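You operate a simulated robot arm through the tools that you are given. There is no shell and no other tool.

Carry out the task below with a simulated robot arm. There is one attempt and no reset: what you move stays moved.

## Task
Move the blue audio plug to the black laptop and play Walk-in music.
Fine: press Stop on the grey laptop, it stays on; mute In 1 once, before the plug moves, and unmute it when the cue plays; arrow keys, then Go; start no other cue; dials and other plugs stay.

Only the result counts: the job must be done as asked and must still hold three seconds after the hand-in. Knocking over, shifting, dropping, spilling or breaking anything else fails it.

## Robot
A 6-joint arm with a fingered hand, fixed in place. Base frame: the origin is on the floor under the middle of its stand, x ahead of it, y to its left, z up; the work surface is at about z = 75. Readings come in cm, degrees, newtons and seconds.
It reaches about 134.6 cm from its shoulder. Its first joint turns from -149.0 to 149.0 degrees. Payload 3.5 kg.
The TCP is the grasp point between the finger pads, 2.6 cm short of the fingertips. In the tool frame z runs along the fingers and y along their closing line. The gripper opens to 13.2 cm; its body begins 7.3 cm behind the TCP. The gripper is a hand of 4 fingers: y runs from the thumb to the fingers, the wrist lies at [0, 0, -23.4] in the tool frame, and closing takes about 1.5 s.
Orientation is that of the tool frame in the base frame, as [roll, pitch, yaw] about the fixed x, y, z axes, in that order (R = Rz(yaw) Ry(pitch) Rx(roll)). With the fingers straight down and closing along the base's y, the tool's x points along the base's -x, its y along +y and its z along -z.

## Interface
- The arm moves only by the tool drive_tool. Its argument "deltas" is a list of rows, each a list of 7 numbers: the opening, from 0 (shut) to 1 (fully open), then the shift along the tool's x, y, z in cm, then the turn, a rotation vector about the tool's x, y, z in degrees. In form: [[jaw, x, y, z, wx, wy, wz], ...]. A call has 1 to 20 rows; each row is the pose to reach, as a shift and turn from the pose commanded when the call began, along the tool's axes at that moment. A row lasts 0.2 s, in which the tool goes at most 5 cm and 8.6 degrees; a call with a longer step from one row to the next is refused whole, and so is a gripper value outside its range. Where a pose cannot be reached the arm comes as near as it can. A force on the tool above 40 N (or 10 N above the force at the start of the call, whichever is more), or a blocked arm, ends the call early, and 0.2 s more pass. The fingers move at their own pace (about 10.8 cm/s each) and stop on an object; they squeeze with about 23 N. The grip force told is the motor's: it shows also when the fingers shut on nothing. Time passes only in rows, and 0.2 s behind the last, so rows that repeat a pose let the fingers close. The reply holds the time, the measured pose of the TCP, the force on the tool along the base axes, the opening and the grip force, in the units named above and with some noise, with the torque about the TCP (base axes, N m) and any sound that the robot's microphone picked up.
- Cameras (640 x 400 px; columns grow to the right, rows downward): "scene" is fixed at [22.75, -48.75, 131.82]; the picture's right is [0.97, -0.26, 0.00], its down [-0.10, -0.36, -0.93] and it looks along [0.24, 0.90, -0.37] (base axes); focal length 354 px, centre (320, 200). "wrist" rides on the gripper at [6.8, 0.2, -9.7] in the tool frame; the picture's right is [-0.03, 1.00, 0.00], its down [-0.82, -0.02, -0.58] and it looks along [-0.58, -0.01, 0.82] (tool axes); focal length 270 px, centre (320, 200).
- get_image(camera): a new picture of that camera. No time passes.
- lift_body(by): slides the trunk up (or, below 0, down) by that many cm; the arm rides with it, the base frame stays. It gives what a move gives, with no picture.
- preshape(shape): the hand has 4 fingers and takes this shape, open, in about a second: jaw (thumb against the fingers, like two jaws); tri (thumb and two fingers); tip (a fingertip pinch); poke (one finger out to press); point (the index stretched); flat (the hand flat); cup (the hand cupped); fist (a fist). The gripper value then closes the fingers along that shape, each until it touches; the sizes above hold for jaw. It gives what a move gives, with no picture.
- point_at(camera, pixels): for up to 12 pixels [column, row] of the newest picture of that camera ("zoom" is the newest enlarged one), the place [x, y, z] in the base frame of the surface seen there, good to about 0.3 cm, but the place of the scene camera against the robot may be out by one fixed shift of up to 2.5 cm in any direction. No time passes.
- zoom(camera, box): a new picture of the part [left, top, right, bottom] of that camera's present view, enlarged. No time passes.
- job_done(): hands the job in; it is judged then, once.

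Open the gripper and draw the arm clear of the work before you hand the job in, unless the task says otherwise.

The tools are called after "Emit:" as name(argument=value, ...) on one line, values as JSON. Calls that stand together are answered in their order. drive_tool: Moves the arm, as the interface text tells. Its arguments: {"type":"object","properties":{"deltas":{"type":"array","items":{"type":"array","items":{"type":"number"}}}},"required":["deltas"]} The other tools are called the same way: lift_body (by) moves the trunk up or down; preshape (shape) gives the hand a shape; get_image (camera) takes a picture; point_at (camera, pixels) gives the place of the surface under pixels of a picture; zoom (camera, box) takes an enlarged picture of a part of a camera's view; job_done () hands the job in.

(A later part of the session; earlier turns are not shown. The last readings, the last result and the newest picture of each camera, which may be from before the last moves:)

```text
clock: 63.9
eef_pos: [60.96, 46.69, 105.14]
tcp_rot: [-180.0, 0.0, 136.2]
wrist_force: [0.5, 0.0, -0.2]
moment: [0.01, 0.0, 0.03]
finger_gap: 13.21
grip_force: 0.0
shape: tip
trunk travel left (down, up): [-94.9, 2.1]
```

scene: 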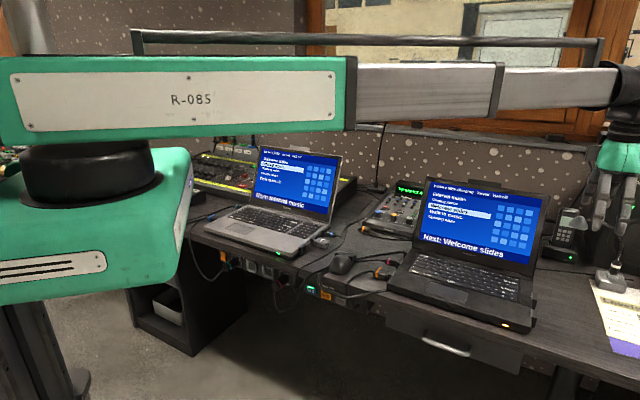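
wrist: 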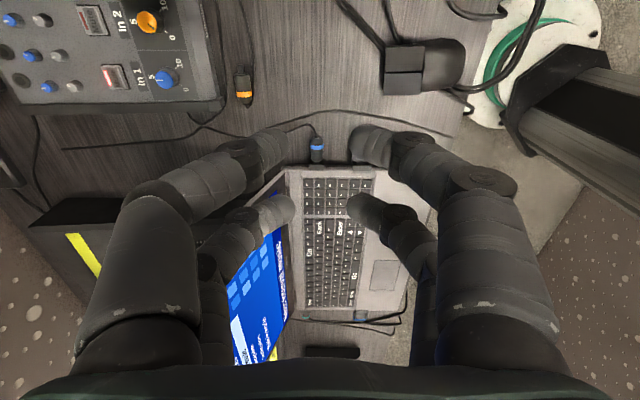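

Yaw 136.2° is reached at (61.0, 46.7). I move above the plug and part-close the fingers to about 5 cm.

Emit:
drive_tool(deltas=[[0.38, 4.7, 0.3, 0, 0, 0, 0], [0.38, 9.5, 0.55, 0, 0, 0, 0], [0.38, 9.5, 0.55, 0, 0, 0, 0], [0.38, 9.5, 0.55, 0, 0, 0, 0], [0.38, 9.5, 0.55, 0, 0, 0, 0]])

Emit:
get_image(camera="wrist")

Emit:
zoom(camera="wrist", box=[270, 30, 400, 130])

```text
clock: 65.1
eef_pos: [54.55, 53.58, 105.15]
tcp_rot: [180.0, 0.0, 136.0]
wrist_force: [0.3, -0.4, 0.4]
moment: [-0.01, -0.01, -0.01]
finger_gap: 5.05
grip_force: 0.1
shape: tip
trunk travel left (down, up): [-94.9, 2.1]
```

```text
taken
```

wrist: 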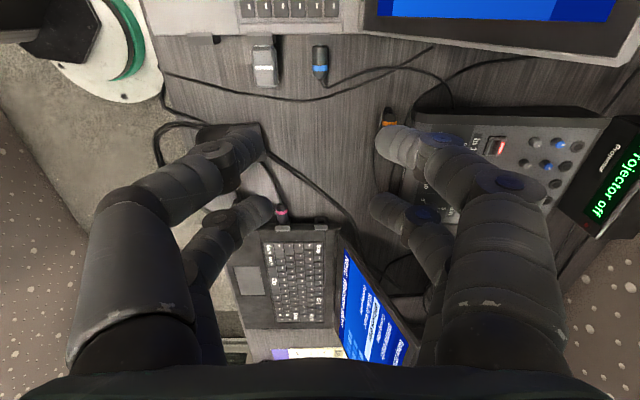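

```text
4.00 times, centred on (335, 80) of wrist
```

zoom: 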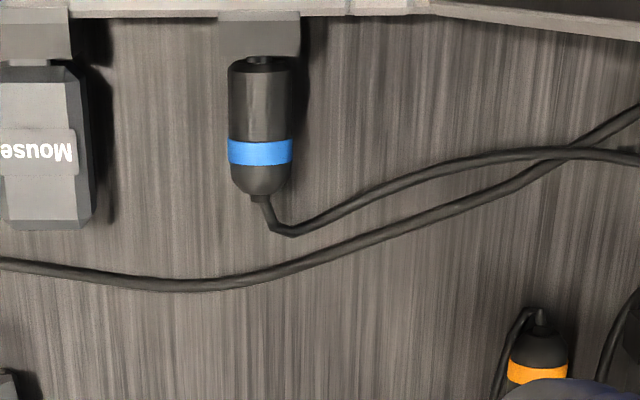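

The blue plug is seen from above: housing front edge at zoom row 58, body to row 195, cable bending away at (275,230). I measure along its axis.

Emit:
point_at(camera="zoom", pixels=[[262, 72], [262, 90], [262, 110], [262, 130], [262, 152], [262, 170], [262, 188], [260, 35], [260, 52], [275, 222], [340, 205], [80, 150]])

```text
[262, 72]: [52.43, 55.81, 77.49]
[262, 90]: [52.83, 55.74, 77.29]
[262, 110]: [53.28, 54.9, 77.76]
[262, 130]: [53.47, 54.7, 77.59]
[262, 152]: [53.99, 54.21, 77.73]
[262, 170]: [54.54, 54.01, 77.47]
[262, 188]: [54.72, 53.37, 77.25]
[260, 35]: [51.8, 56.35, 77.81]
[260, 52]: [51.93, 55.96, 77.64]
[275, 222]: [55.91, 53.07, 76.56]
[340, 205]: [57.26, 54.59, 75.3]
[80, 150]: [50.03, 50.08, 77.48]
```

The plug axis lies along v≈76.5 with its top at 77.55 and body from u≈-1.1 (housing) to 2.75. Before descending I compare the jaw shape at the same small opening, to see whether its pads stay more parallel.

Emit:
preshape(shape="jaw")

Emit:
drive_tool(deltas=[[0.2, 0, 0, 0, 0, 0, 0], [0.2, 0, 0, 0, 0, 0, 0], [0.2, 0, 0, 0, 0, 0, 0], [0.2, 0, 0, 0, 0, 0, 0], [0.2, 0, 0, 0, 0, 0, 0], [0.2, 0, 0, 0, 0, 0, 0]])

Emit:
get_image(camera="wrist")

Emit:
zoom(camera="scene", box=[310, 80, 400, 190])

```text
clock: 66.0
eef_pos: [54.48, 53.54, 104.99]
tcp_rot: [-180.0, 0.0, 135.9]
wrist_force: [0.5, -1.1, -0.8]
moment: [0.02, 0.0, -0.04]
finger_gap: 13.2
grip_force: 0.0
shape: jaw
trunk travel left (down, up): [-94.9, 2.1]
```

```text
clock: 67.4
eef_pos: [54.64, 53.61, 105.08]
tcp_rot: [180.0, 0.0, 136.1]
wrist_force: [0.6, 0.4, 0.2]
moment: [-0.03, -0.02, 0.0]
finger_gap: 2.68
grip_force: 0.0
shape: jaw
trunk travel left (down, up): [-94.9, 2.1]
```

```text
taken
```

wrist: 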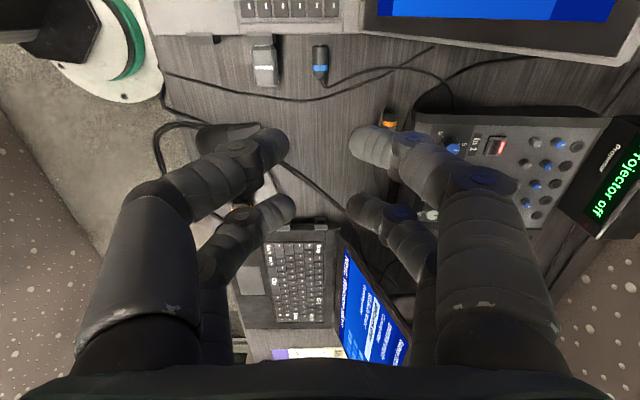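

```text
3.64 times, centred on (355, 135) of scene
```

zoom: 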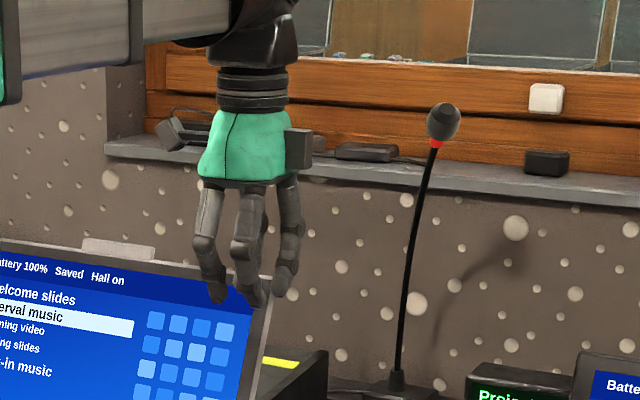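

Jaw closes the same way, so I keep jaw with its known TCP. I set a 4 cm opening, shift 0.6 cm towards the housing, and lower in stages above the plug.

Emit:
drive_tool(deltas=[[0.3, 0.63, 0.0, 0, 0, 0, 0], [0.3, 0.63, 0.0, 0, 0, 0, 0], [0.3, 0.63, 0.0, 0, 0, 0, 0]])

Emit:
lift_body(by=-15)

Emit:
get_image(camera="wrist")

Emit:
get_image(camera="scene")

```text
clock: 68.2
eef_pos: [54.13, 53.96, 104.99]
tcp_rot: [179.9, 0.0, 136.0]
wrist_force: [0.0, -0.2, 0.2]
moment: [-0.01, 0.03, -0.01]
finger_gap: 3.95
grip_force: 0.1
shape: jaw
trunk travel left (down, up): [-94.9, 2.1]
```

```text
clock: 69.9
eef_pos: [54.19, 54.09, 90.0]
tcp_rot: [-180.0, 0.1, 136.0]
wrist_force: [-0.1, 0.1, -0.3]
moment: [-0.02, -0.03, 0.0]
finger_gap: 3.91
grip_force: 0.0
shape: jaw
trunk travel left (down, up): [-79.9, 17.1]
```

```text
taken
```

wrist: 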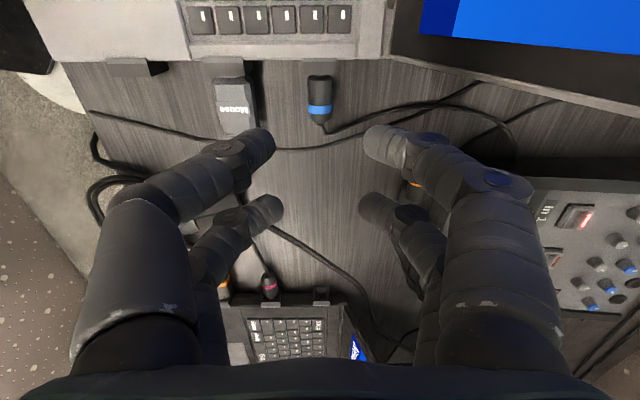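

```text
taken
```

scene: 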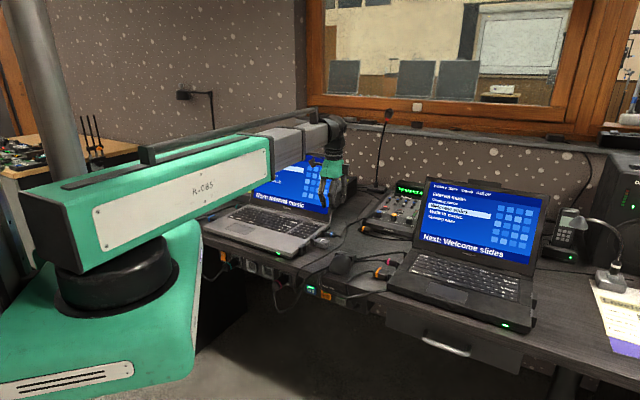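

The plug stays on the centre column (px 320,95) and the fingers straddle it, clear of the Mouse dongle. I lower another 8 cm.

Emit:
lift_body(by=-8)

Emit:
get_image(camera="wrist")

Emit:
zoom(camera="scene", box=[270, 150, 380, 260])

```text
clock: 71.1
eef_pos: [54.15, 54.03, 82.03]
tcp_rot: [-180.0, 0.0, 136.0]
wrist_force: [0.4, 0.0, 0.3]
moment: [0.03, 0.03, 0.0]
finger_gap: 3.93
grip_force: 0.1
shape: jaw
trunk travel left (down, up): [-71.9, 25.1]
```

```text
taken
```

wrist: 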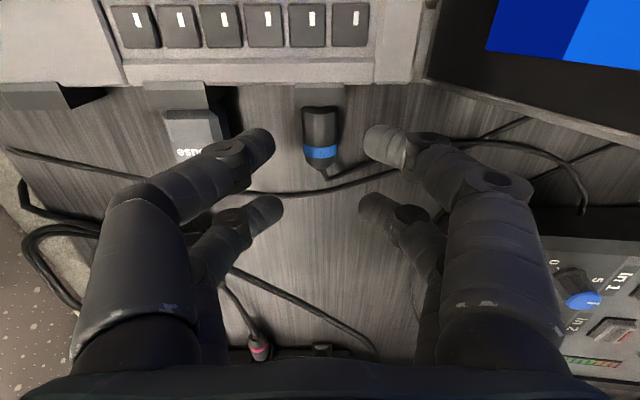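

```text
3.64 times, centred on (325, 205) of scene
```

zoom: 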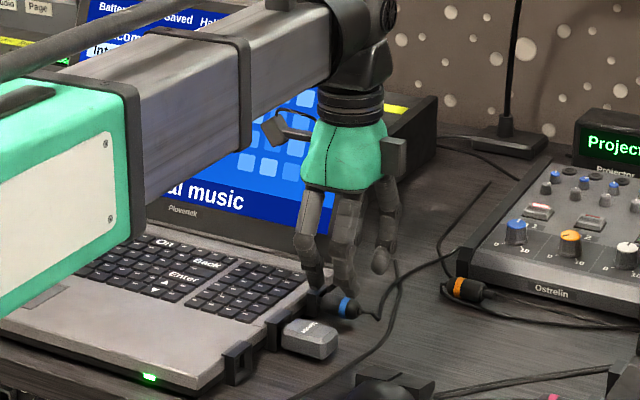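

The fingers are over the plug with the housing and dongle clear. I lower to TCP z≈78.2 in two steps.

Emit:
lift_body(by=-2.5)

Emit:
lift_body(by=-1.2)

Emit:
get_image(camera="wrist")

Emit:
zoom(camera="scene", box=[300, 210, 360, 260])

```text
clock: 71.8
eef_pos: [54.24, 54.06, 79.49]
tcp_rot: [180.0, 0.0, 136.0]
wrist_force: [-0.5, -0.3, -0.1]
moment: [0.0, 0.0, 0.01]
finger_gap: 3.87
grip_force: 0.0
shape: jaw
trunk travel left (down, up): [-69.4, 27.6]
```

```text
clock: 72.4
eef_pos: [54.17, 54.07, 78.22]
tcp_rot: [-179.9, 0.0, 136.0]
wrist_force: [0.4, 0.0, -0.2]
moment: [-0.03, 0.02, -0.04]
finger_gap: 3.93
grip_force: 0.0
shape: jaw
trunk travel left (down, up): [-68.2, 28.8]
```

```text
taken
```

wrist: 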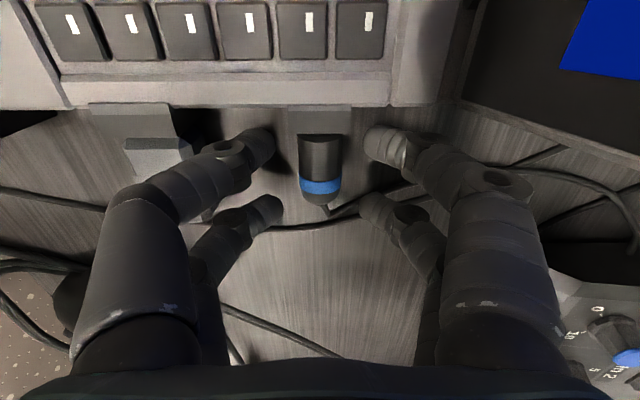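

```text
8.00 times, centred on (330, 235) of scene
```

zoom: 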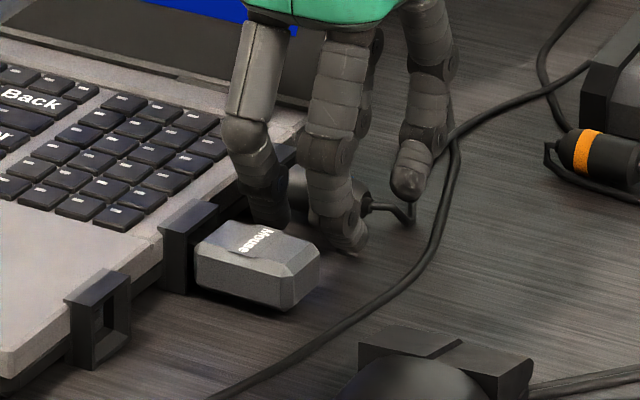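

The plug body lies between the finger pairs (px rows 135-205), with A-pair next to the housing. I close gently and let the grip settle.

Emit:
drive_tool(deltas=[[0.24, 0, 0, 0, 0, 0, 0], [0.2, 0, 0, 0, 0, 0, 0], [0.16, 0, 0, 0, 0, 0, 0], [0.12, 0, 0, 0, 0, 0, 0], [0.08, 0, 0, 0, 0, 0, 0], [0.04, 0, 0, 0, 0, 0, 0], [0, 0, 0, 0, 0, 0, 0], [0, 0, 0, 0, 0, 0, 0], [0, 0, 0, 0, 0, 0, 0]])

Emit:
get_image(camera="wrist")

Emit:
zoom(camera="scene", box=[300, 210, 360, 260])

```text
clock: 74.4
eef_pos: [54.0, 53.99, 78.4]
tcp_rot: [180.0, -0.1, 136.0]
wrist_force: [2.4, -2.5, -2.7]
moment: [-0.06, -0.08, 0.01]
finger_gap: 1.18
grip_force: 22.6
shape: jaw
trunk travel left (down, up): [-68.2, 28.8]
```

```text
taken
```

wrist: 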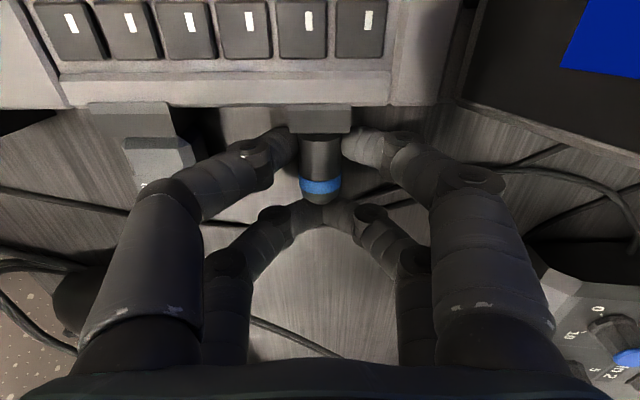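

```text
8.00 times, centred on (330, 235) of scene
```

zoom: 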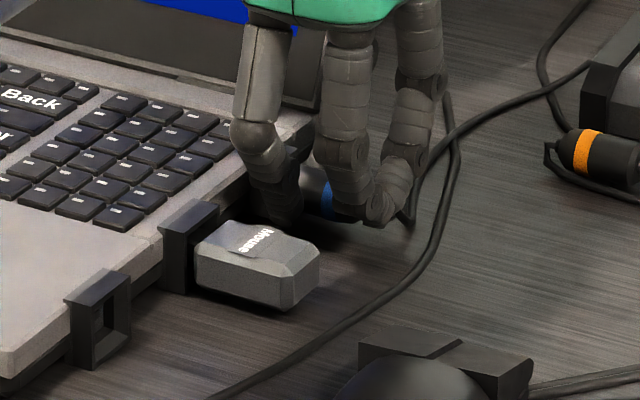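

The grip holds at 22.6 N on the plug. Now I pull straight out along the plug's axis (tool -x), slowly.

Emit:
drive_tool(deltas=[[0, -0.3, 0, 0, 0, 0, 0], [0, -0.6, 0, 0, 0, 0, 0], [0, -0.9, 0, 0, 0, 0, 0], [0, -1.2, 0, 0, 0, 0, 0], [0, -1.6, 0, 0, 0, 0, 0], [0, -2.0, 0, 0, 0, 0, 0]])

Emit:
get_image(camera="wrist")

Emit:
zoom(camera="scene", box=[300, 210, 360, 260])

```text
clock: 75.8
eef_pos: [55.66, 52.6, 78.28]
tcp_rot: [180.0, -0.1, 136.0]
wrist_force: [0.6, 0.1, -0.1]
moment: [-0.03, -0.03, 0.01]
finger_gap: 1.19
grip_force: 23.4
shape: jaw
trunk travel left (down, up): [-68.2, 28.8]
```

```text
taken
```

wrist: 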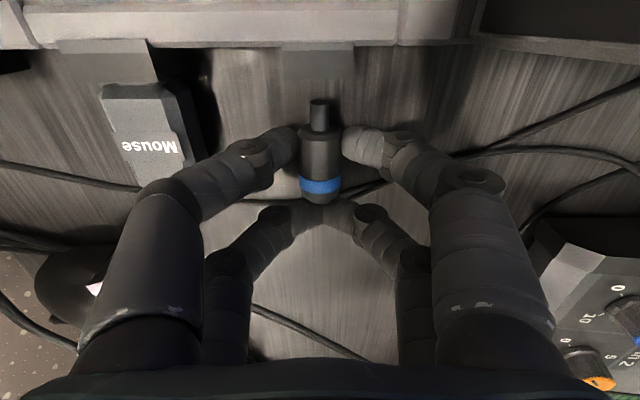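

```text
8.00 times, centred on (330, 235) of scene
```

zoom: 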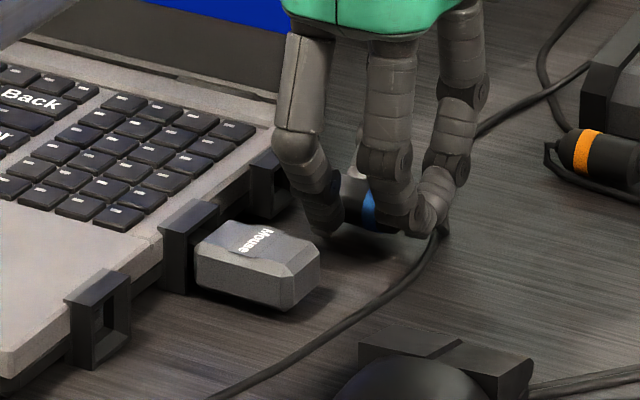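

The plug is out with its pin visible at px (320,115), firmly held. I raise the trunk 9 cm, watching for cable tension.

Emit:
drive_tool(deltas=[[0, -0.5, 0, 0, 0, 0, 0], [0, -1.0, 0, 0, 0, 0, 0], [0, -1.5, 0, 0, 0, 0, 0], [0, -2.0, 0, 0, 0, 0, 0]])

Emit:
lift_body(by=9)

Emit:
get_image(camera="wrist")

Emit:
get_image(camera="scene")

```text
clock: 76.8
eef_pos: [57.11, 51.26, 78.24]
tcp_rot: [-180.0, 0.1, 136.0]
wrist_force: [0.3, 0.0, 0.5]
moment: [-0.01, 0.02, -0.02]
finger_gap: 1.18
grip_force: 23.2
shape: jaw
trunk travel left (down, up): [-68.2, 28.8]
```

```text
clock: 78.0
eef_pos: [57.07, 51.2, 87.37]
tcp_rot: [-179.9, 0.0, 136.0]
wrist_force: [0.5, -0.7, -1.2]
moment: [0.02, 0.01, -0.02]
finger_gap: 1.17
grip_force: 23.2
shape: jaw
trunk travel left (down, up): [-77.2, 19.8]
```

```text
taken
```

wrist: 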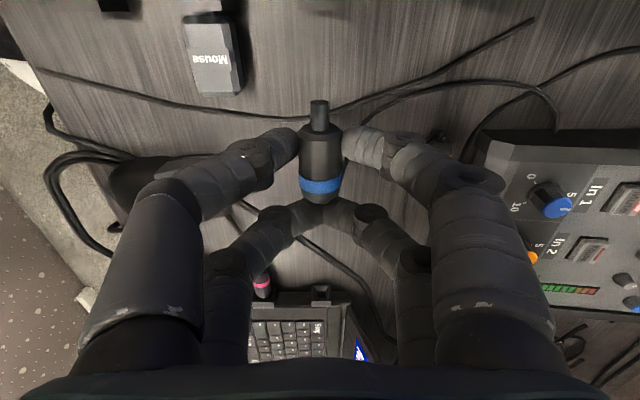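

```text
taken
```

scene: 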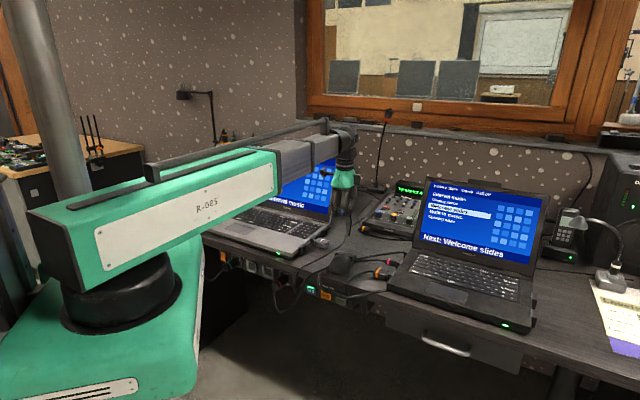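

The plug hangs straight in the grip and no tension shows. I check the mute light on the mixer before moving on.

Emit:
zoom(camera="wrist", box=[500, 130, 640, 320])

Emit:
zoom(camera="wrist", box=[270, 80, 370, 220])

```text
2.11 times, centred on (570, 225) of wrist
```

zoom: 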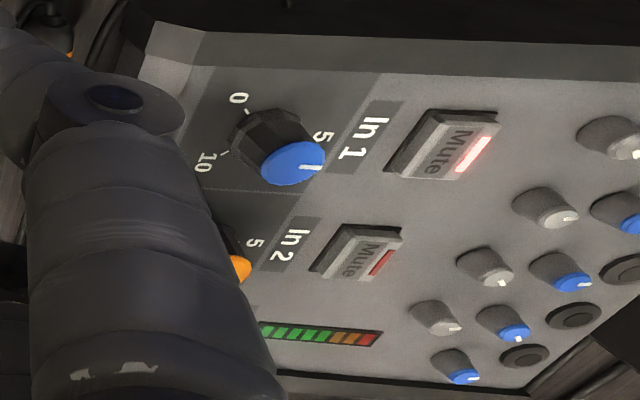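

```text
2.86 times, centred on (320, 150) of wrist
```

zoom: 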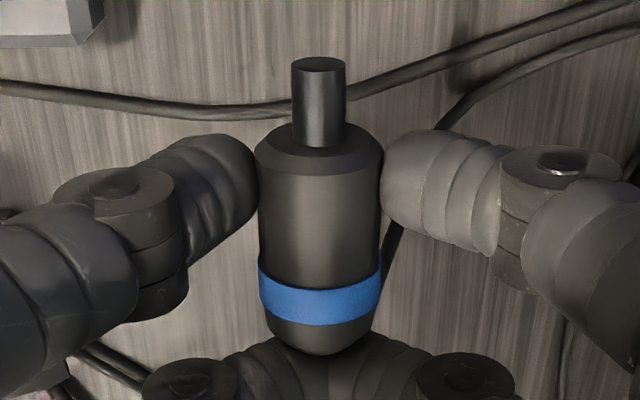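

In 1's light is still on and the plug axis is straight along the tool's x. I now move to the middle spot while turning the first 90°.

Emit:
drive_tool(deltas=[[0, -0.6, -0.06, 0, 0, 0, 8.2], [0, -1.1, -0.12, 0, 0, 0, 16.4], [0, -1.7, -0.18, 0, 0, 0, 24.6], [0, -2.2, -0.24, 0, 0, 0, 32.8], [0, -2.8, -0.3, 0, 0, 0, 41], [0, -3.3, -0.36, 0, 0, 0, 49.2], [0, -3.9, -0.42, 0, 0, 0, 57.4], [0, -4.4, -0.48, 0, 0, 0, 65.6], [0, -5.0, -0.54, 0, 0, 0, 73.8], [0, -5.5, -0.6, 0, 0, 0, 82], [0, -6.1, -0.65, 0, 0, 0, 90]])

Emit:
get_image(camera="wrist")

```text
clock: 80.5
eef_pos: [60.95, 46.58, 87.22]
tcp_rot: [-179.9, 0.1, 46.0]
wrist_force: [-0.3, -0.1, -0.6]
moment: [0.03, 0.0, -0.04]
finger_gap: 1.19
grip_force: 22.5
shape: jaw
trunk travel left (down, up): [-77.2, 19.8]
```

```text
taken
```

wrist: 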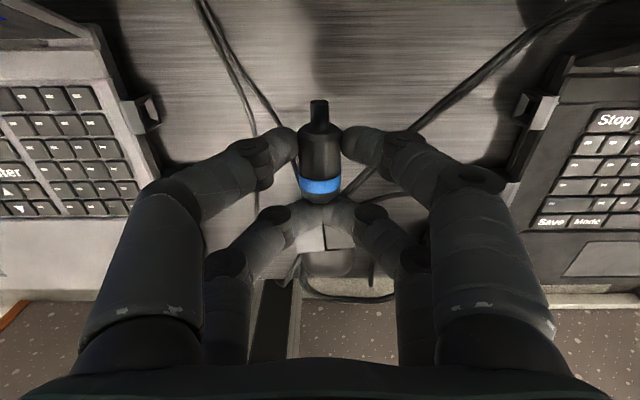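

The rear-left socket is visible at px (535,110) on the right. I turn the remaining 92° while moving to about 8 cm out from the socket's mouth.

Emit:
drive_tool(deltas=[[0, 0.04, 0.66, 0, 0, 0, 8.35], [0, 0.07, 1.33, 0, 0, 0, 16.7], [0, 0.11, 2.0, 0, 0, 0, 25.0], [0, 0.15, 2.65, 0, 0, 0, 33.4], [0, 0.19, 3.3, 0, 0, 0, 41.7], [0, 0.22, 4.0, 0, 0, 0, 50.0], [0, 0.26, 4.65, 0, 0, 0, 58.4], [0, 0.3, 5.3, 0, 0, 0, 66.7], [0, 0.34, 6.0, 0, 0, 0, 75.1], [0, 0.37, 6.6, 0, 0, 0, 83.4], [0, 0.41, 7.3, 0, 0, 0, 91.7]])

Emit:
get_image(camera="wrist")

Emit:
get_image(camera="scene")

```text
clock: 82.8
eef_pos: [66.5, 41.72, 87.26]
tcp_rot: [180.0, 0.1, -45.9]
wrist_force: [-0.3, -0.1, -0.2]
moment: [-0.01, 0.0, -0.02]
finger_gap: 1.15
grip_force: 22.7
shape: jaw
trunk travel left (down, up): [-77.2, 19.8]
```

```text
taken
```

wrist: 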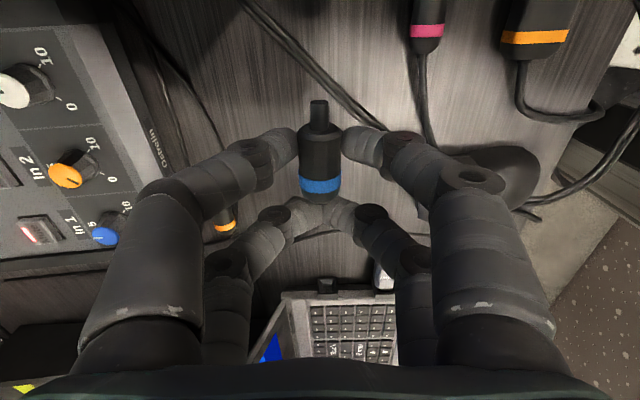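

```text
taken
```

scene: 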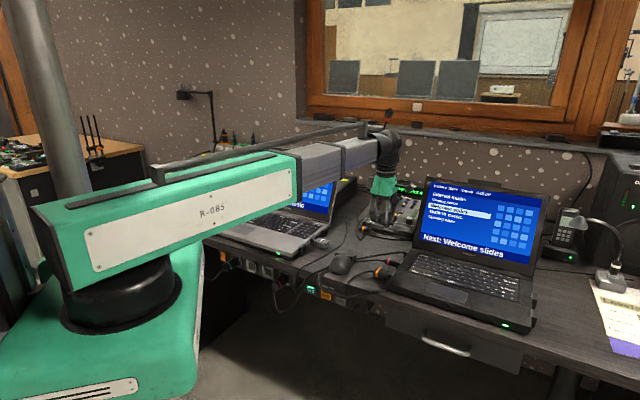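

The hand is at yaw -45.9°, 8 cm out from the socket, nearly on its line. I advance to about 5 cm (pin tip 1.3 cm short of the mouth) still at height, and look whether the housing comes into view.

Emit:
drive_tool(deltas=[[0, 1.0, -0.05, 0, 0, 0, 0], [0, 2.0, -0.1, 0, 0, 0, 0], [0, 2.84, -0.14, 0, 0, 0, 0], [0, 2.84, -0.14, 0, 0, 0, 0]])

Emit:
lift_body(by=-5)

Emit:
get_image(camera="wrist")

Emit:
zoom(camera="scene", box=[340, 180, 440, 280])

```text
clock: 83.8
eef_pos: [68.47, 39.77, 87.42]
tcp_rot: [-180.0, 0.0, -45.6]
wrist_force: [-0.6, 0.9, -0.6]
moment: [0.03, 0.01, 0.02]
finger_gap: 1.2
grip_force: 23.1
shape: jaw
trunk travel left (down, up): [-77.2, 19.8]
```

```text
clock: 84.8
eef_pos: [68.48, 39.75, 82.3]
tcp_rot: [180.0, 0.0, -45.7]
wrist_force: [0.2, -0.2, -0.4]
moment: [-0.01, 0.01, 0.02]
finger_gap: 1.18
grip_force: 23.7
shape: jaw
trunk travel left (down, up): [-72.2, 24.8]
```

```text
taken
```

wrist: 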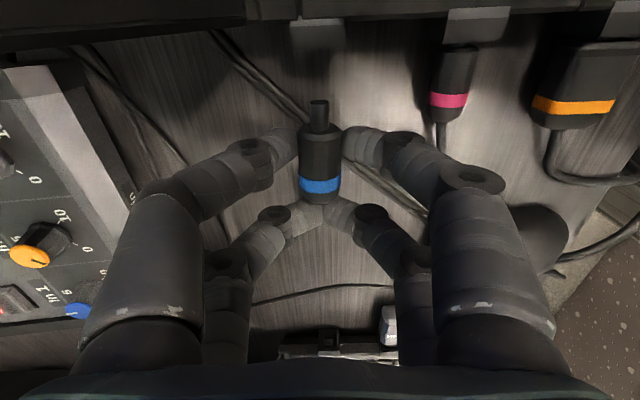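

```text
4.00 times, centred on (390, 230) of scene
```

zoom: 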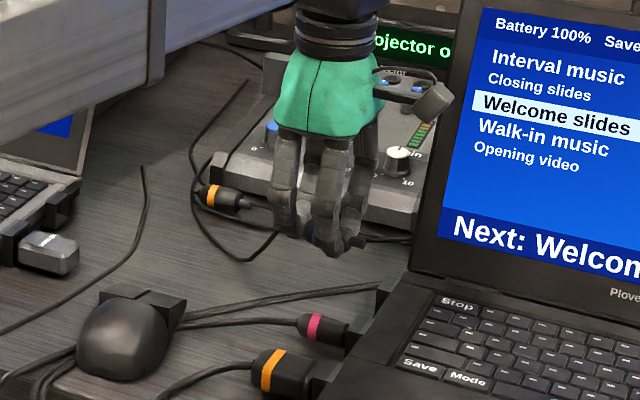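

The housing now shows at the top of the wrist picture around px (320,30), in line with the pin at (319,115). I enlarge and measure it.

Emit:
zoom(camera="wrist", box=[250, 0, 390, 140])

Emit:
point_at(camera="wrist", pixels=[[295, 30], [320, 30], [345, 30], [320, 15], [320, 48], [319, 102], [319, 115], [319, 135], [319, 160], [319, 187], [477, 25], [598, 25]])

```text
2.86 times, centred on (320, 70) of wrist
```

zoom: 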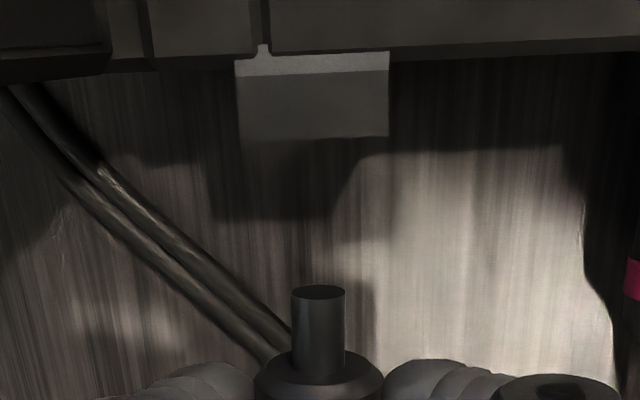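

```text
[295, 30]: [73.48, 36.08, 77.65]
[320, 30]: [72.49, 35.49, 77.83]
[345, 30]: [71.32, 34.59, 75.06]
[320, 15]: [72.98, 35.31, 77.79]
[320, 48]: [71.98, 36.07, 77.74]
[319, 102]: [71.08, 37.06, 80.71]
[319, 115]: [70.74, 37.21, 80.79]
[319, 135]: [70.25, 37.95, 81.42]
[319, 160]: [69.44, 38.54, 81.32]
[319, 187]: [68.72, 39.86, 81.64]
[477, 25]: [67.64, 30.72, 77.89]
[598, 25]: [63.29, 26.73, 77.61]
```

The pin tip and housing line up within 0.1 cm sideways (pin v≈76.76, socket 76.87), mouth edge at u≈24.6. I nudge 0.1 cm and lower to put the pin axis at z≈76.5.

Emit:
drive_tool(deltas=[[0, 0, -0.1, 0, 0, 0, 0], [0, 0, -0.1, 0, 0, 0, 0]])

Emit:
lift_body(by=-3.8)

Emit:
get_image(camera="wrist")

Emit:
zoom(camera="wrist", box=[250, 0, 390, 140])

Emit:
zoom(camera="scene", box=[360, 210, 430, 280])

```text
clock: 85.4
eef_pos: [68.58, 39.86, 82.33]
tcp_rot: [179.9, 0.0, -45.7]
wrist_force: [0.6, 0.7, -0.5]
moment: [0.01, -0.01, 0.01]
finger_gap: 1.19
grip_force: 22.8
shape: jaw
trunk travel left (down, up): [-72.2, 24.8]
```

```text
clock: 86.2
eef_pos: [68.52, 39.79, 78.57]
tcp_rot: [180.0, 0.0, -45.7]
wrist_force: [-0.2, -0.1, -0.4]
moment: [-0.01, 0.02, 0.0]
finger_gap: 1.16
grip_force: 23.0
shape: jaw
trunk travel left (down, up): [-68.4, 28.6]
```

```text
taken
```

wrist: 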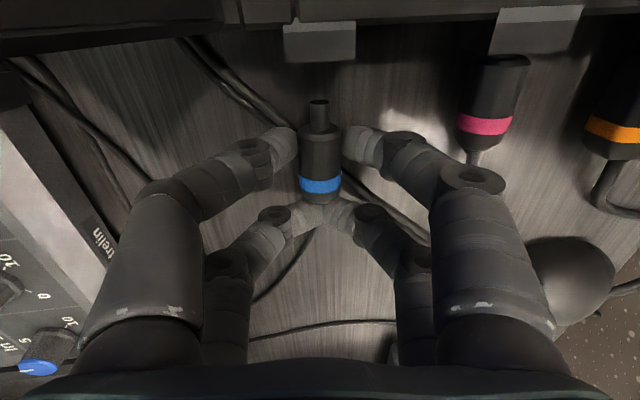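

```text
2.86 times, centred on (320, 70) of wrist
```

zoom: 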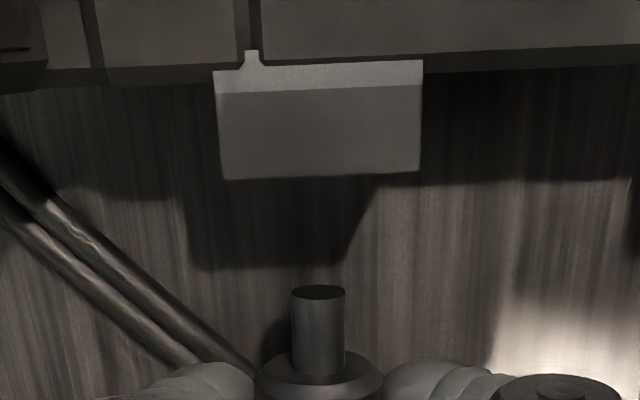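

```text
5.71 times, centred on (395, 245) of scene
```

zoom: 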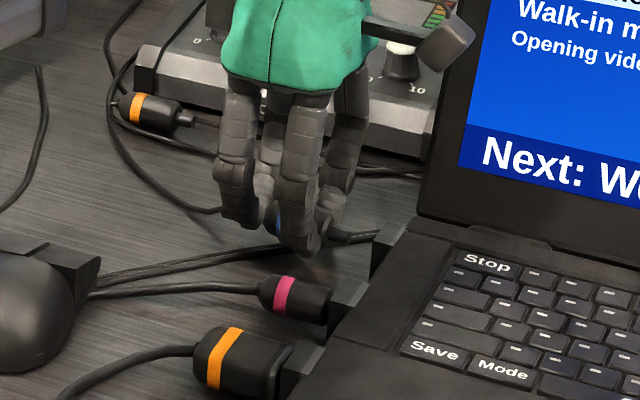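

All is aligned: pin centre at zoom column 318, housing centre 320, pin tip about 1.3 cm before the mouth. I push forward slowly along the axis, first until the pin just enters.

Emit:
drive_tool(deltas=[[0, 0.25, 0.03, 0, 0, 0, 0], [0, 0.5, 0.05, 0, 0, 0, 0], [0, 0.75, 0.05, 0, 0, 0, 0], [0, 1.0, 0.05, 0, 0, 0, 0], [0, 1.25, 0.05, 0, 0, 0, 0], [0, 1.5, 0.05, 0, 0, 0, 0]])

Emit:
zoom(camera="wrist", box=[250, 0, 390, 140])

Emit:
zoom(camera="scene", box=[360, 210, 430, 280])

```text
clock: 87.6
eef_pos: [69.75, 38.77, 78.41]
tcp_rot: [179.9, 0.0, -45.7]
wrist_force: [0.3, 0.1, -1.3]
moment: [0.0, 0.03, 0.01]
finger_gap: 1.17
grip_force: 23.2
shape: jaw
trunk travel left (down, up): [-68.4, 28.6]
```

```text
2.86 times, centred on (320, 70) of wrist
```

zoom: 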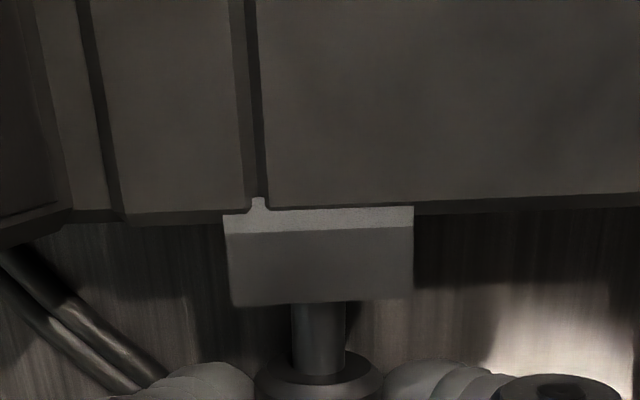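

```text
5.71 times, centred on (395, 245) of scene
```

zoom: 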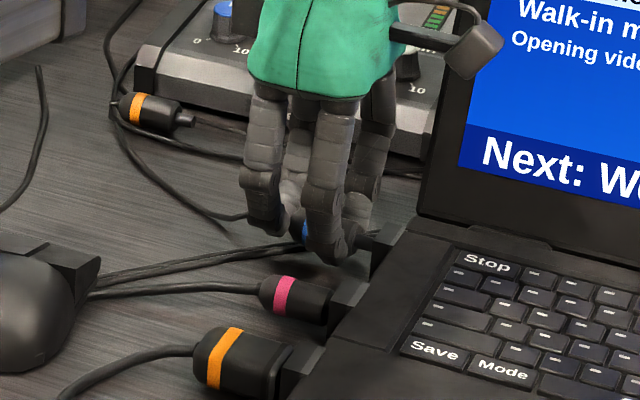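

The pin tip is just inside the mouth with no force. I continue pushing in small steps.

Emit:
drive_tool(deltas=[[0, 0.15, 0.03, 0, 0, 0, 0], [0, 0.3, 0.05, 0, 0, 0, 0], [0, 0.45, 0.05, 0, 0, 0, 0], [0, 0.6, 0.05, 0, 0, 0, 0], [0, 0.75, 0.05, 0, 0, 0, 0], [0, 0.9, 0.05, 0, 0, 0, 0]])

Emit:
zoom(camera="wrist", box=[250, 0, 390, 140])

Emit:
zoom(camera="scene", box=[360, 210, 430, 280])

```text
clock: 89.0
eef_pos: [70.11, 38.08, 78.43]
tcp_rot: [-179.9, 0.1, -45.7]
wrist_force: [-4.0, 3.8, -3.6]
moment: [0.11, 0.16, 0.0]
finger_gap: 1.17
grip_force: 23.1
shape: jaw
trunk travel left (down, up): [-68.4, 28.6]
```

```text
2.86 times, centred on (320, 70) of wrist
```

zoom: 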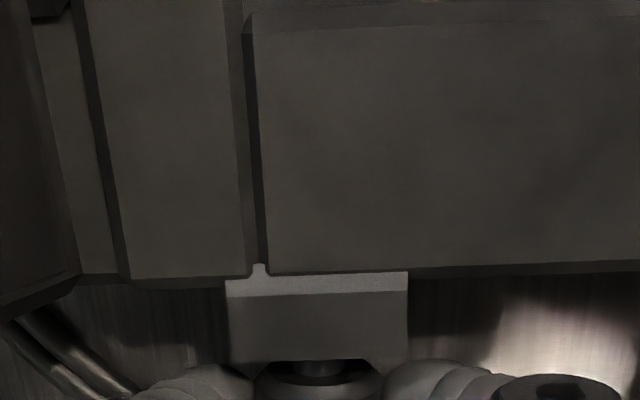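

```text
5.71 times, centred on (395, 245) of scene
```

zoom: 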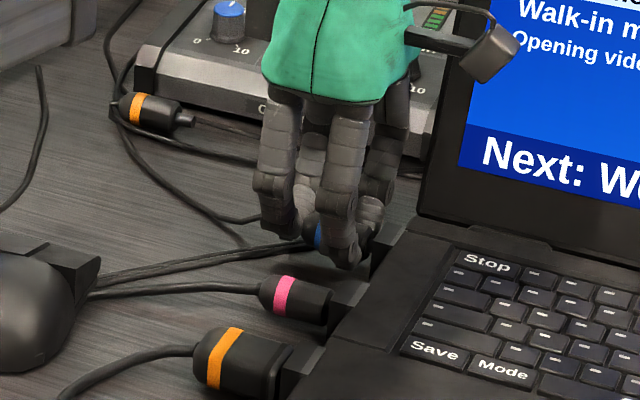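

The pin is in and resistance of about 5.5 N appears, with a slight downward push on the tool. I lower a hair (0.1 cm) and push the remaining 0.3 cm.

Emit:
lift_body(by=-0.1)

Emit:
drive_tool(deltas=[[0, 0.1, 0, 0, 0, 0, 0], [0, 0.2, 0, 0, 0, 0, 0], [0, 0.3, 0, 0, 0, 0, 0], [0, 0.3, 0, 0, 0, 0, 0]])

Emit:
zoom(camera="wrist", box=[250, 0, 390, 140])

```text
clock: 89.5
eef_pos: [70.09, 38.12, 78.47]
tcp_rot: [-179.9, 0.0, -45.7]
wrist_force: [-5.3, 7.0, 4.2]
moment: [0.17, 0.09, -0.02]
finger_gap: 1.21
grip_force: 23.0
shape: jaw
trunk travel left (down, up): [-68.3, 28.7]
```

```text
clock: 90.5
eef_pos: [70.35, 38.0, 78.52]
tcp_rot: [-180.0, 0.0, -45.7]
wrist_force: [-10.2, 12.7, 3.4]
moment: [0.19, 0.14, -0.07]
finger_gap: 1.18
grip_force: 22.9
shape: jaw
trunk travel left (down, up): [-68.3, 28.7]
```

```text
2.86 times, centred on (320, 70) of wrist
```

zoom: 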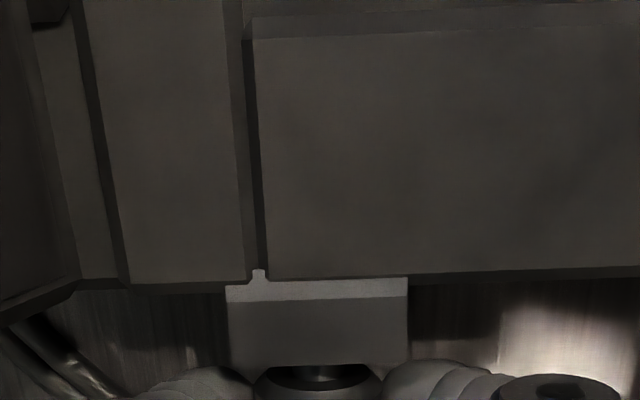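

The body front is nearly flush with the housing and resistance is now about 16 N. I look closer at the joint.

Emit:
zoom(camera="wrist", box=[280, 80, 360, 220])

Emit:
zoom(camera="scene", box=[380, 230, 420, 265])

Emit:
point_at(camera="wrist", pixels=[[320, 105], [320, 115], [320, 122], [320, 127], [320, 132], [320, 138], [320, 150], [320, 170], [320, 187]])

```text
2.86 times, centred on (320, 150) of wrist
```

zoom: 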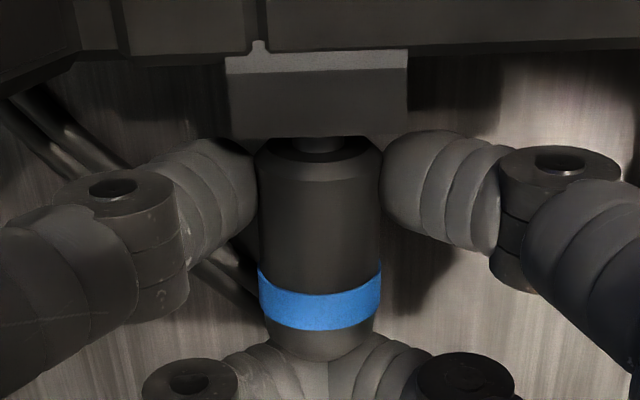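

```text
11.43 times, centred on (400, 248) of scene
```

zoom: 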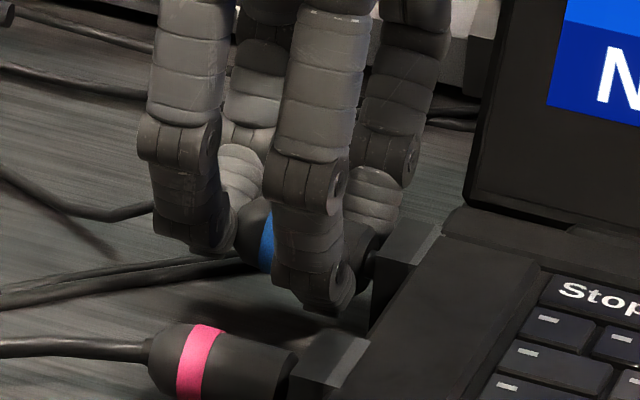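

```text
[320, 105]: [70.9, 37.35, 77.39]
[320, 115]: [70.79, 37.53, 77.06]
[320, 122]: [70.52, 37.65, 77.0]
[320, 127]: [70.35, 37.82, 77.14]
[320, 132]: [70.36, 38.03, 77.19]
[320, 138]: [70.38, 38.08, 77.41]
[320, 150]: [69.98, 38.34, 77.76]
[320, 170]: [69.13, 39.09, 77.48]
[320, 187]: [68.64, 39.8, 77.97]
```

Those points refer to the older picture, so I take a fresh one and measure the joint again.

Emit:
get_image(camera="wrist")

Emit:
point_at(camera="wrist", pixels=[[320, 105], [320, 115], [320, 122], [320, 126], [320, 132], [320, 138], [320, 150], [320, 170], [320, 187]])

```text
taken
```

wrist: 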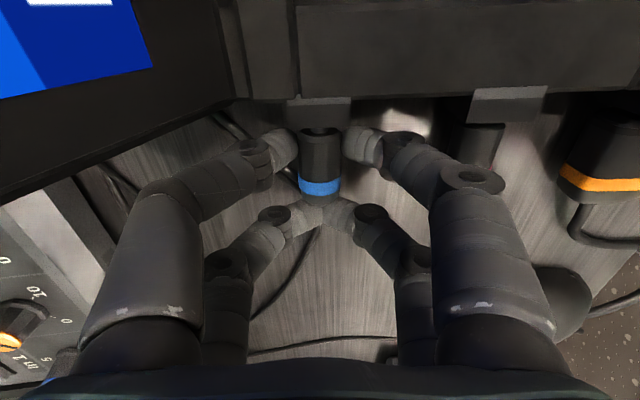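

```text
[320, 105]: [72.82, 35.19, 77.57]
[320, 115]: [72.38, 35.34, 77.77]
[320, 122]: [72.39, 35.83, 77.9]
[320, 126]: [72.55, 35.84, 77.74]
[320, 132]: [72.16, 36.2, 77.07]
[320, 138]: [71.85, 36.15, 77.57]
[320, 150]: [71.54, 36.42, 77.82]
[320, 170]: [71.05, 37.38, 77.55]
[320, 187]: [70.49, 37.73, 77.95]
```

The plug still needs about 0.15 cm to be as flush as it was in the grey laptop. I raise 0.05 cm to centre the load and push on gently.

Emit:
lift_body(by=0.05)

Emit:
drive_tool(deltas=[[0, 0.1, 0, 0, 0, 0, 0], [0, 0.2, 0, 0, 0, 0, 0], [0, 0.3, 0, 0, 0, 0, 0], [0, 0.3, 0, 0, 0, 0, 0]])

Emit:
get_image(camera="wrist")

Emit:
zoom(camera="wrist", box=[280, 80, 360, 220])

```text
clock: 91.0
eef_pos: [70.29, 38.04, 78.52]
tcp_rot: [179.9, 0.0, -45.7]
wrist_force: [-12.1, 12.3, 0.1]
moment: [0.2, 0.21, -0.06]
finger_gap: 1.14
grip_force: 23.1
shape: jaw
trunk travel left (down, up): [-68.4, 28.6]
```

```text
clock: 92.0
eef_pos: [70.63, 37.59, 78.46]
tcp_rot: [180.0, -0.1, -45.7]
wrist_force: [-4.7, 5.4, -0.8]
moment: [0.11, 0.07, 0.0]
finger_gap: 1.19
grip_force: 23.7
shape: jaw
trunk travel left (down, up): [-68.4, 28.6]
```

```text
taken
```

wrist: 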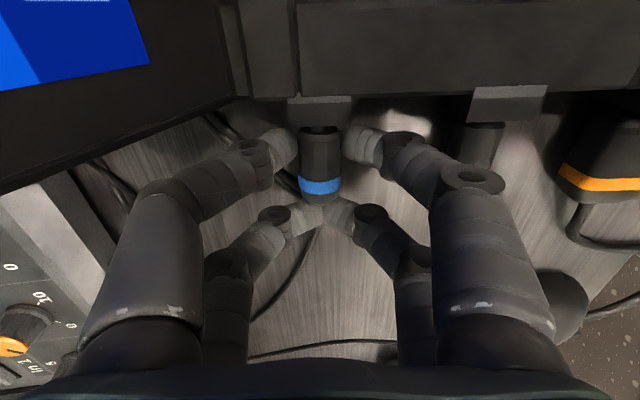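

```text
2.86 times, centred on (320, 150) of wrist
```

zoom: 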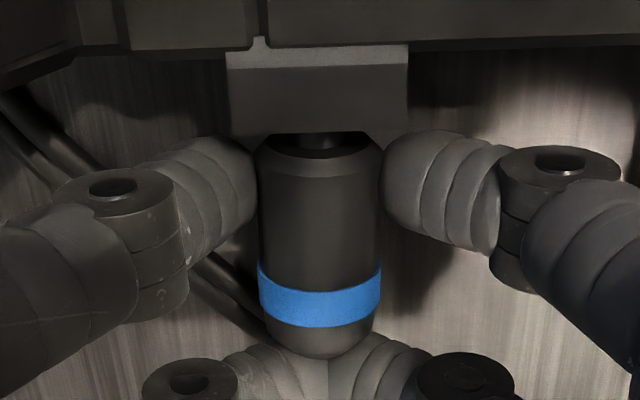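

The hand advanced 0.5 cm but the housing kept its place in the picture, so I suspect the laptop itself slid a little. I compare the scene view with the same zoom taken at the start.

Emit:
zoom(camera="scene", box=[380, 235, 540, 335])

Emit:
zoom(camera="scene", box=[505, 280, 555, 335])

Emit:
point_at(camera="wrist", pixels=[[320, 105], [320, 115], [320, 122], [320, 138], [320, 150], [320, 170], [320, 187], [508, 102], [298, 30]])

```text
4.00 times, centred on (460, 285) of scene
```

zoom: 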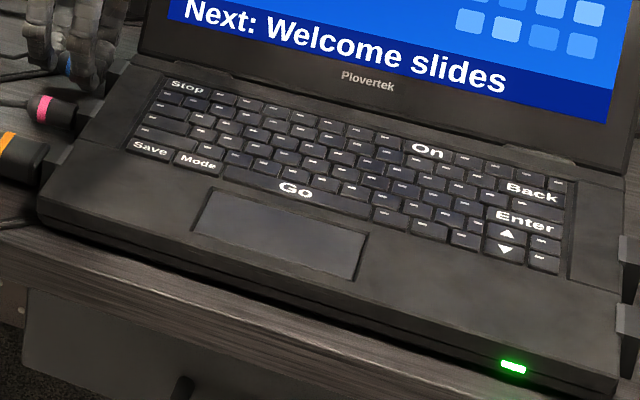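

```text
7.27 times, centred on (530, 308) of scene
```

zoom: 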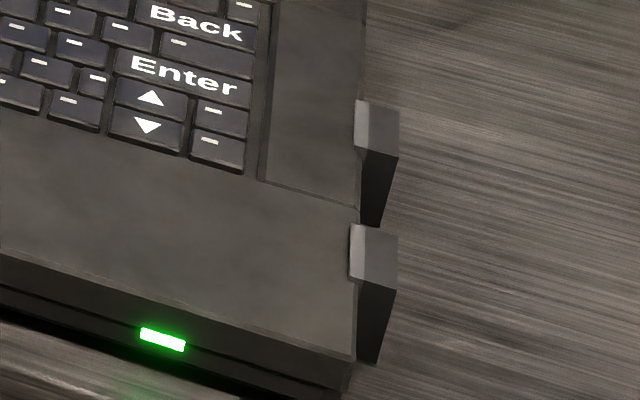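

```text
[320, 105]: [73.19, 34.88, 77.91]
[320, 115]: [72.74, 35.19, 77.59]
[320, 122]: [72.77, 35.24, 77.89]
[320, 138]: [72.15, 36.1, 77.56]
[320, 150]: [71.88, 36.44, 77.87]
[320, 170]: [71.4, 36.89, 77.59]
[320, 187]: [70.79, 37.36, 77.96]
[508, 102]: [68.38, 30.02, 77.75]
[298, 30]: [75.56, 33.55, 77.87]
```

The laptop has slid about 0.8 cm along the push, so I stop pushing at once. I read both screens' status lines to see whether the plug counts as connected.

Emit:
zoom(camera="scene", box=[415, 170, 555, 270])

Emit:
zoom(camera="scene", box=[230, 140, 370, 240])

Emit:
zoom(camera="wrist", box=[290, 90, 350, 150])

```text
4.00 times, centred on (485, 220) of scene
```

zoom: 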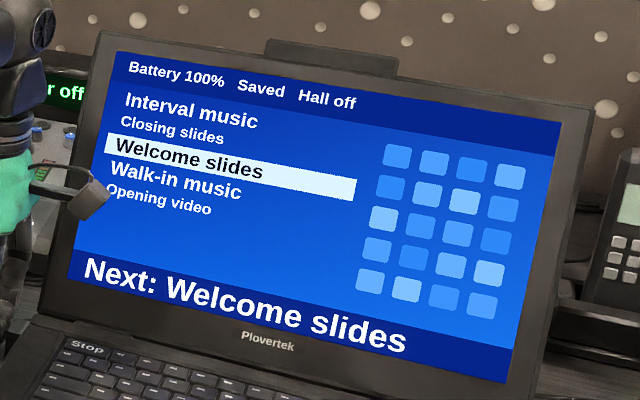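

```text
4.00 times, centred on (300, 190) of scene
```

zoom: 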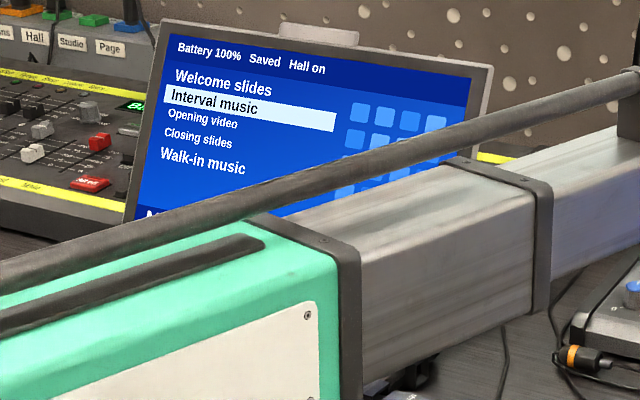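

```text
6.67 times, centred on (320, 120) of wrist
```

zoom: 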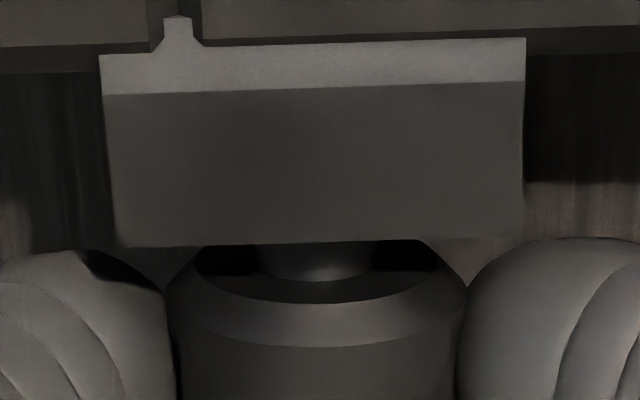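

The A-pair fingertips' front edges are at the housing face (x≈3.0 cm in the tool), so it's the fingers, not the plug, that press on the laptop. I back off 0.15 cm to unload, then open to regrip the plug further back.

Emit:
drive_tool(deltas=[[0, -0.1, 0, 0, 0, 0, 0], [0, -0.15, 0, 0, 0, 0, 0]])

Emit:
drive_tool(deltas=[[0.08, 0, 0, 0, 0, 0, 0], [0.16, 0, 0, 0, 0, 0, 0], [0.22, 0, 0, 0, 0, 0, 0], [0.27, 0, 0, 0, 0, 0, 0], [0.27, 0, 0, 0, 0, 0, 0]])

Emit:
get_image(camera="wrist")

Emit:
zoom(camera="wrist", box=[270, 80, 370, 220])

```text
clock: 92.6
eef_pos: [70.53, 37.65, 78.45]
tcp_rot: [-179.9, -0.3, -45.8]
wrist_force: [5.3, -2.0, 1.0]
moment: [-0.06, -0.1, 0.04]
finger_gap: 1.17
grip_force: 22.9
shape: jaw
trunk travel left (down, up): [-68.4, 28.6]
```

```text
clock: 93.8
eef_pos: [70.37, 37.84, 78.53]
tcp_rot: [-180.0, 0.1, -45.8]
wrist_force: [1.1, 1.1, 0.2]
moment: [-0.01, 0.02, 0.0]
finger_gap: 3.52
grip_force: 0.0
shape: jaw
trunk travel left (down, up): [-68.4, 28.6]
```

```text
taken
```

wrist: 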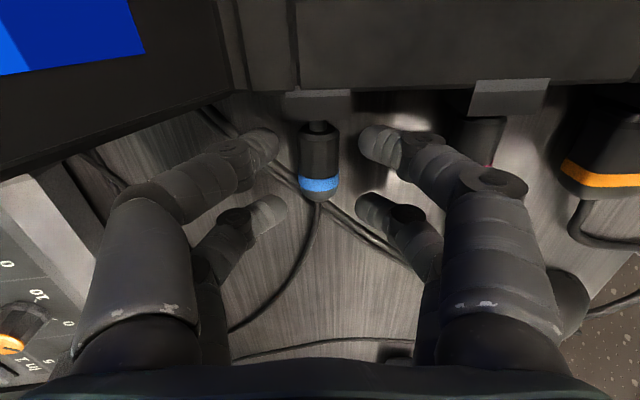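

```text
2.86 times, centred on (320, 150) of wrist
```

zoom: 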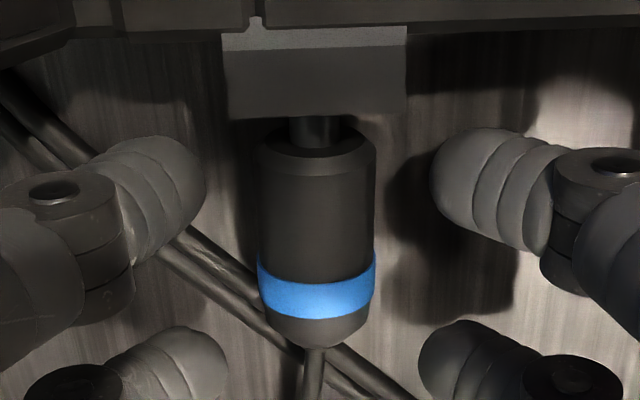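

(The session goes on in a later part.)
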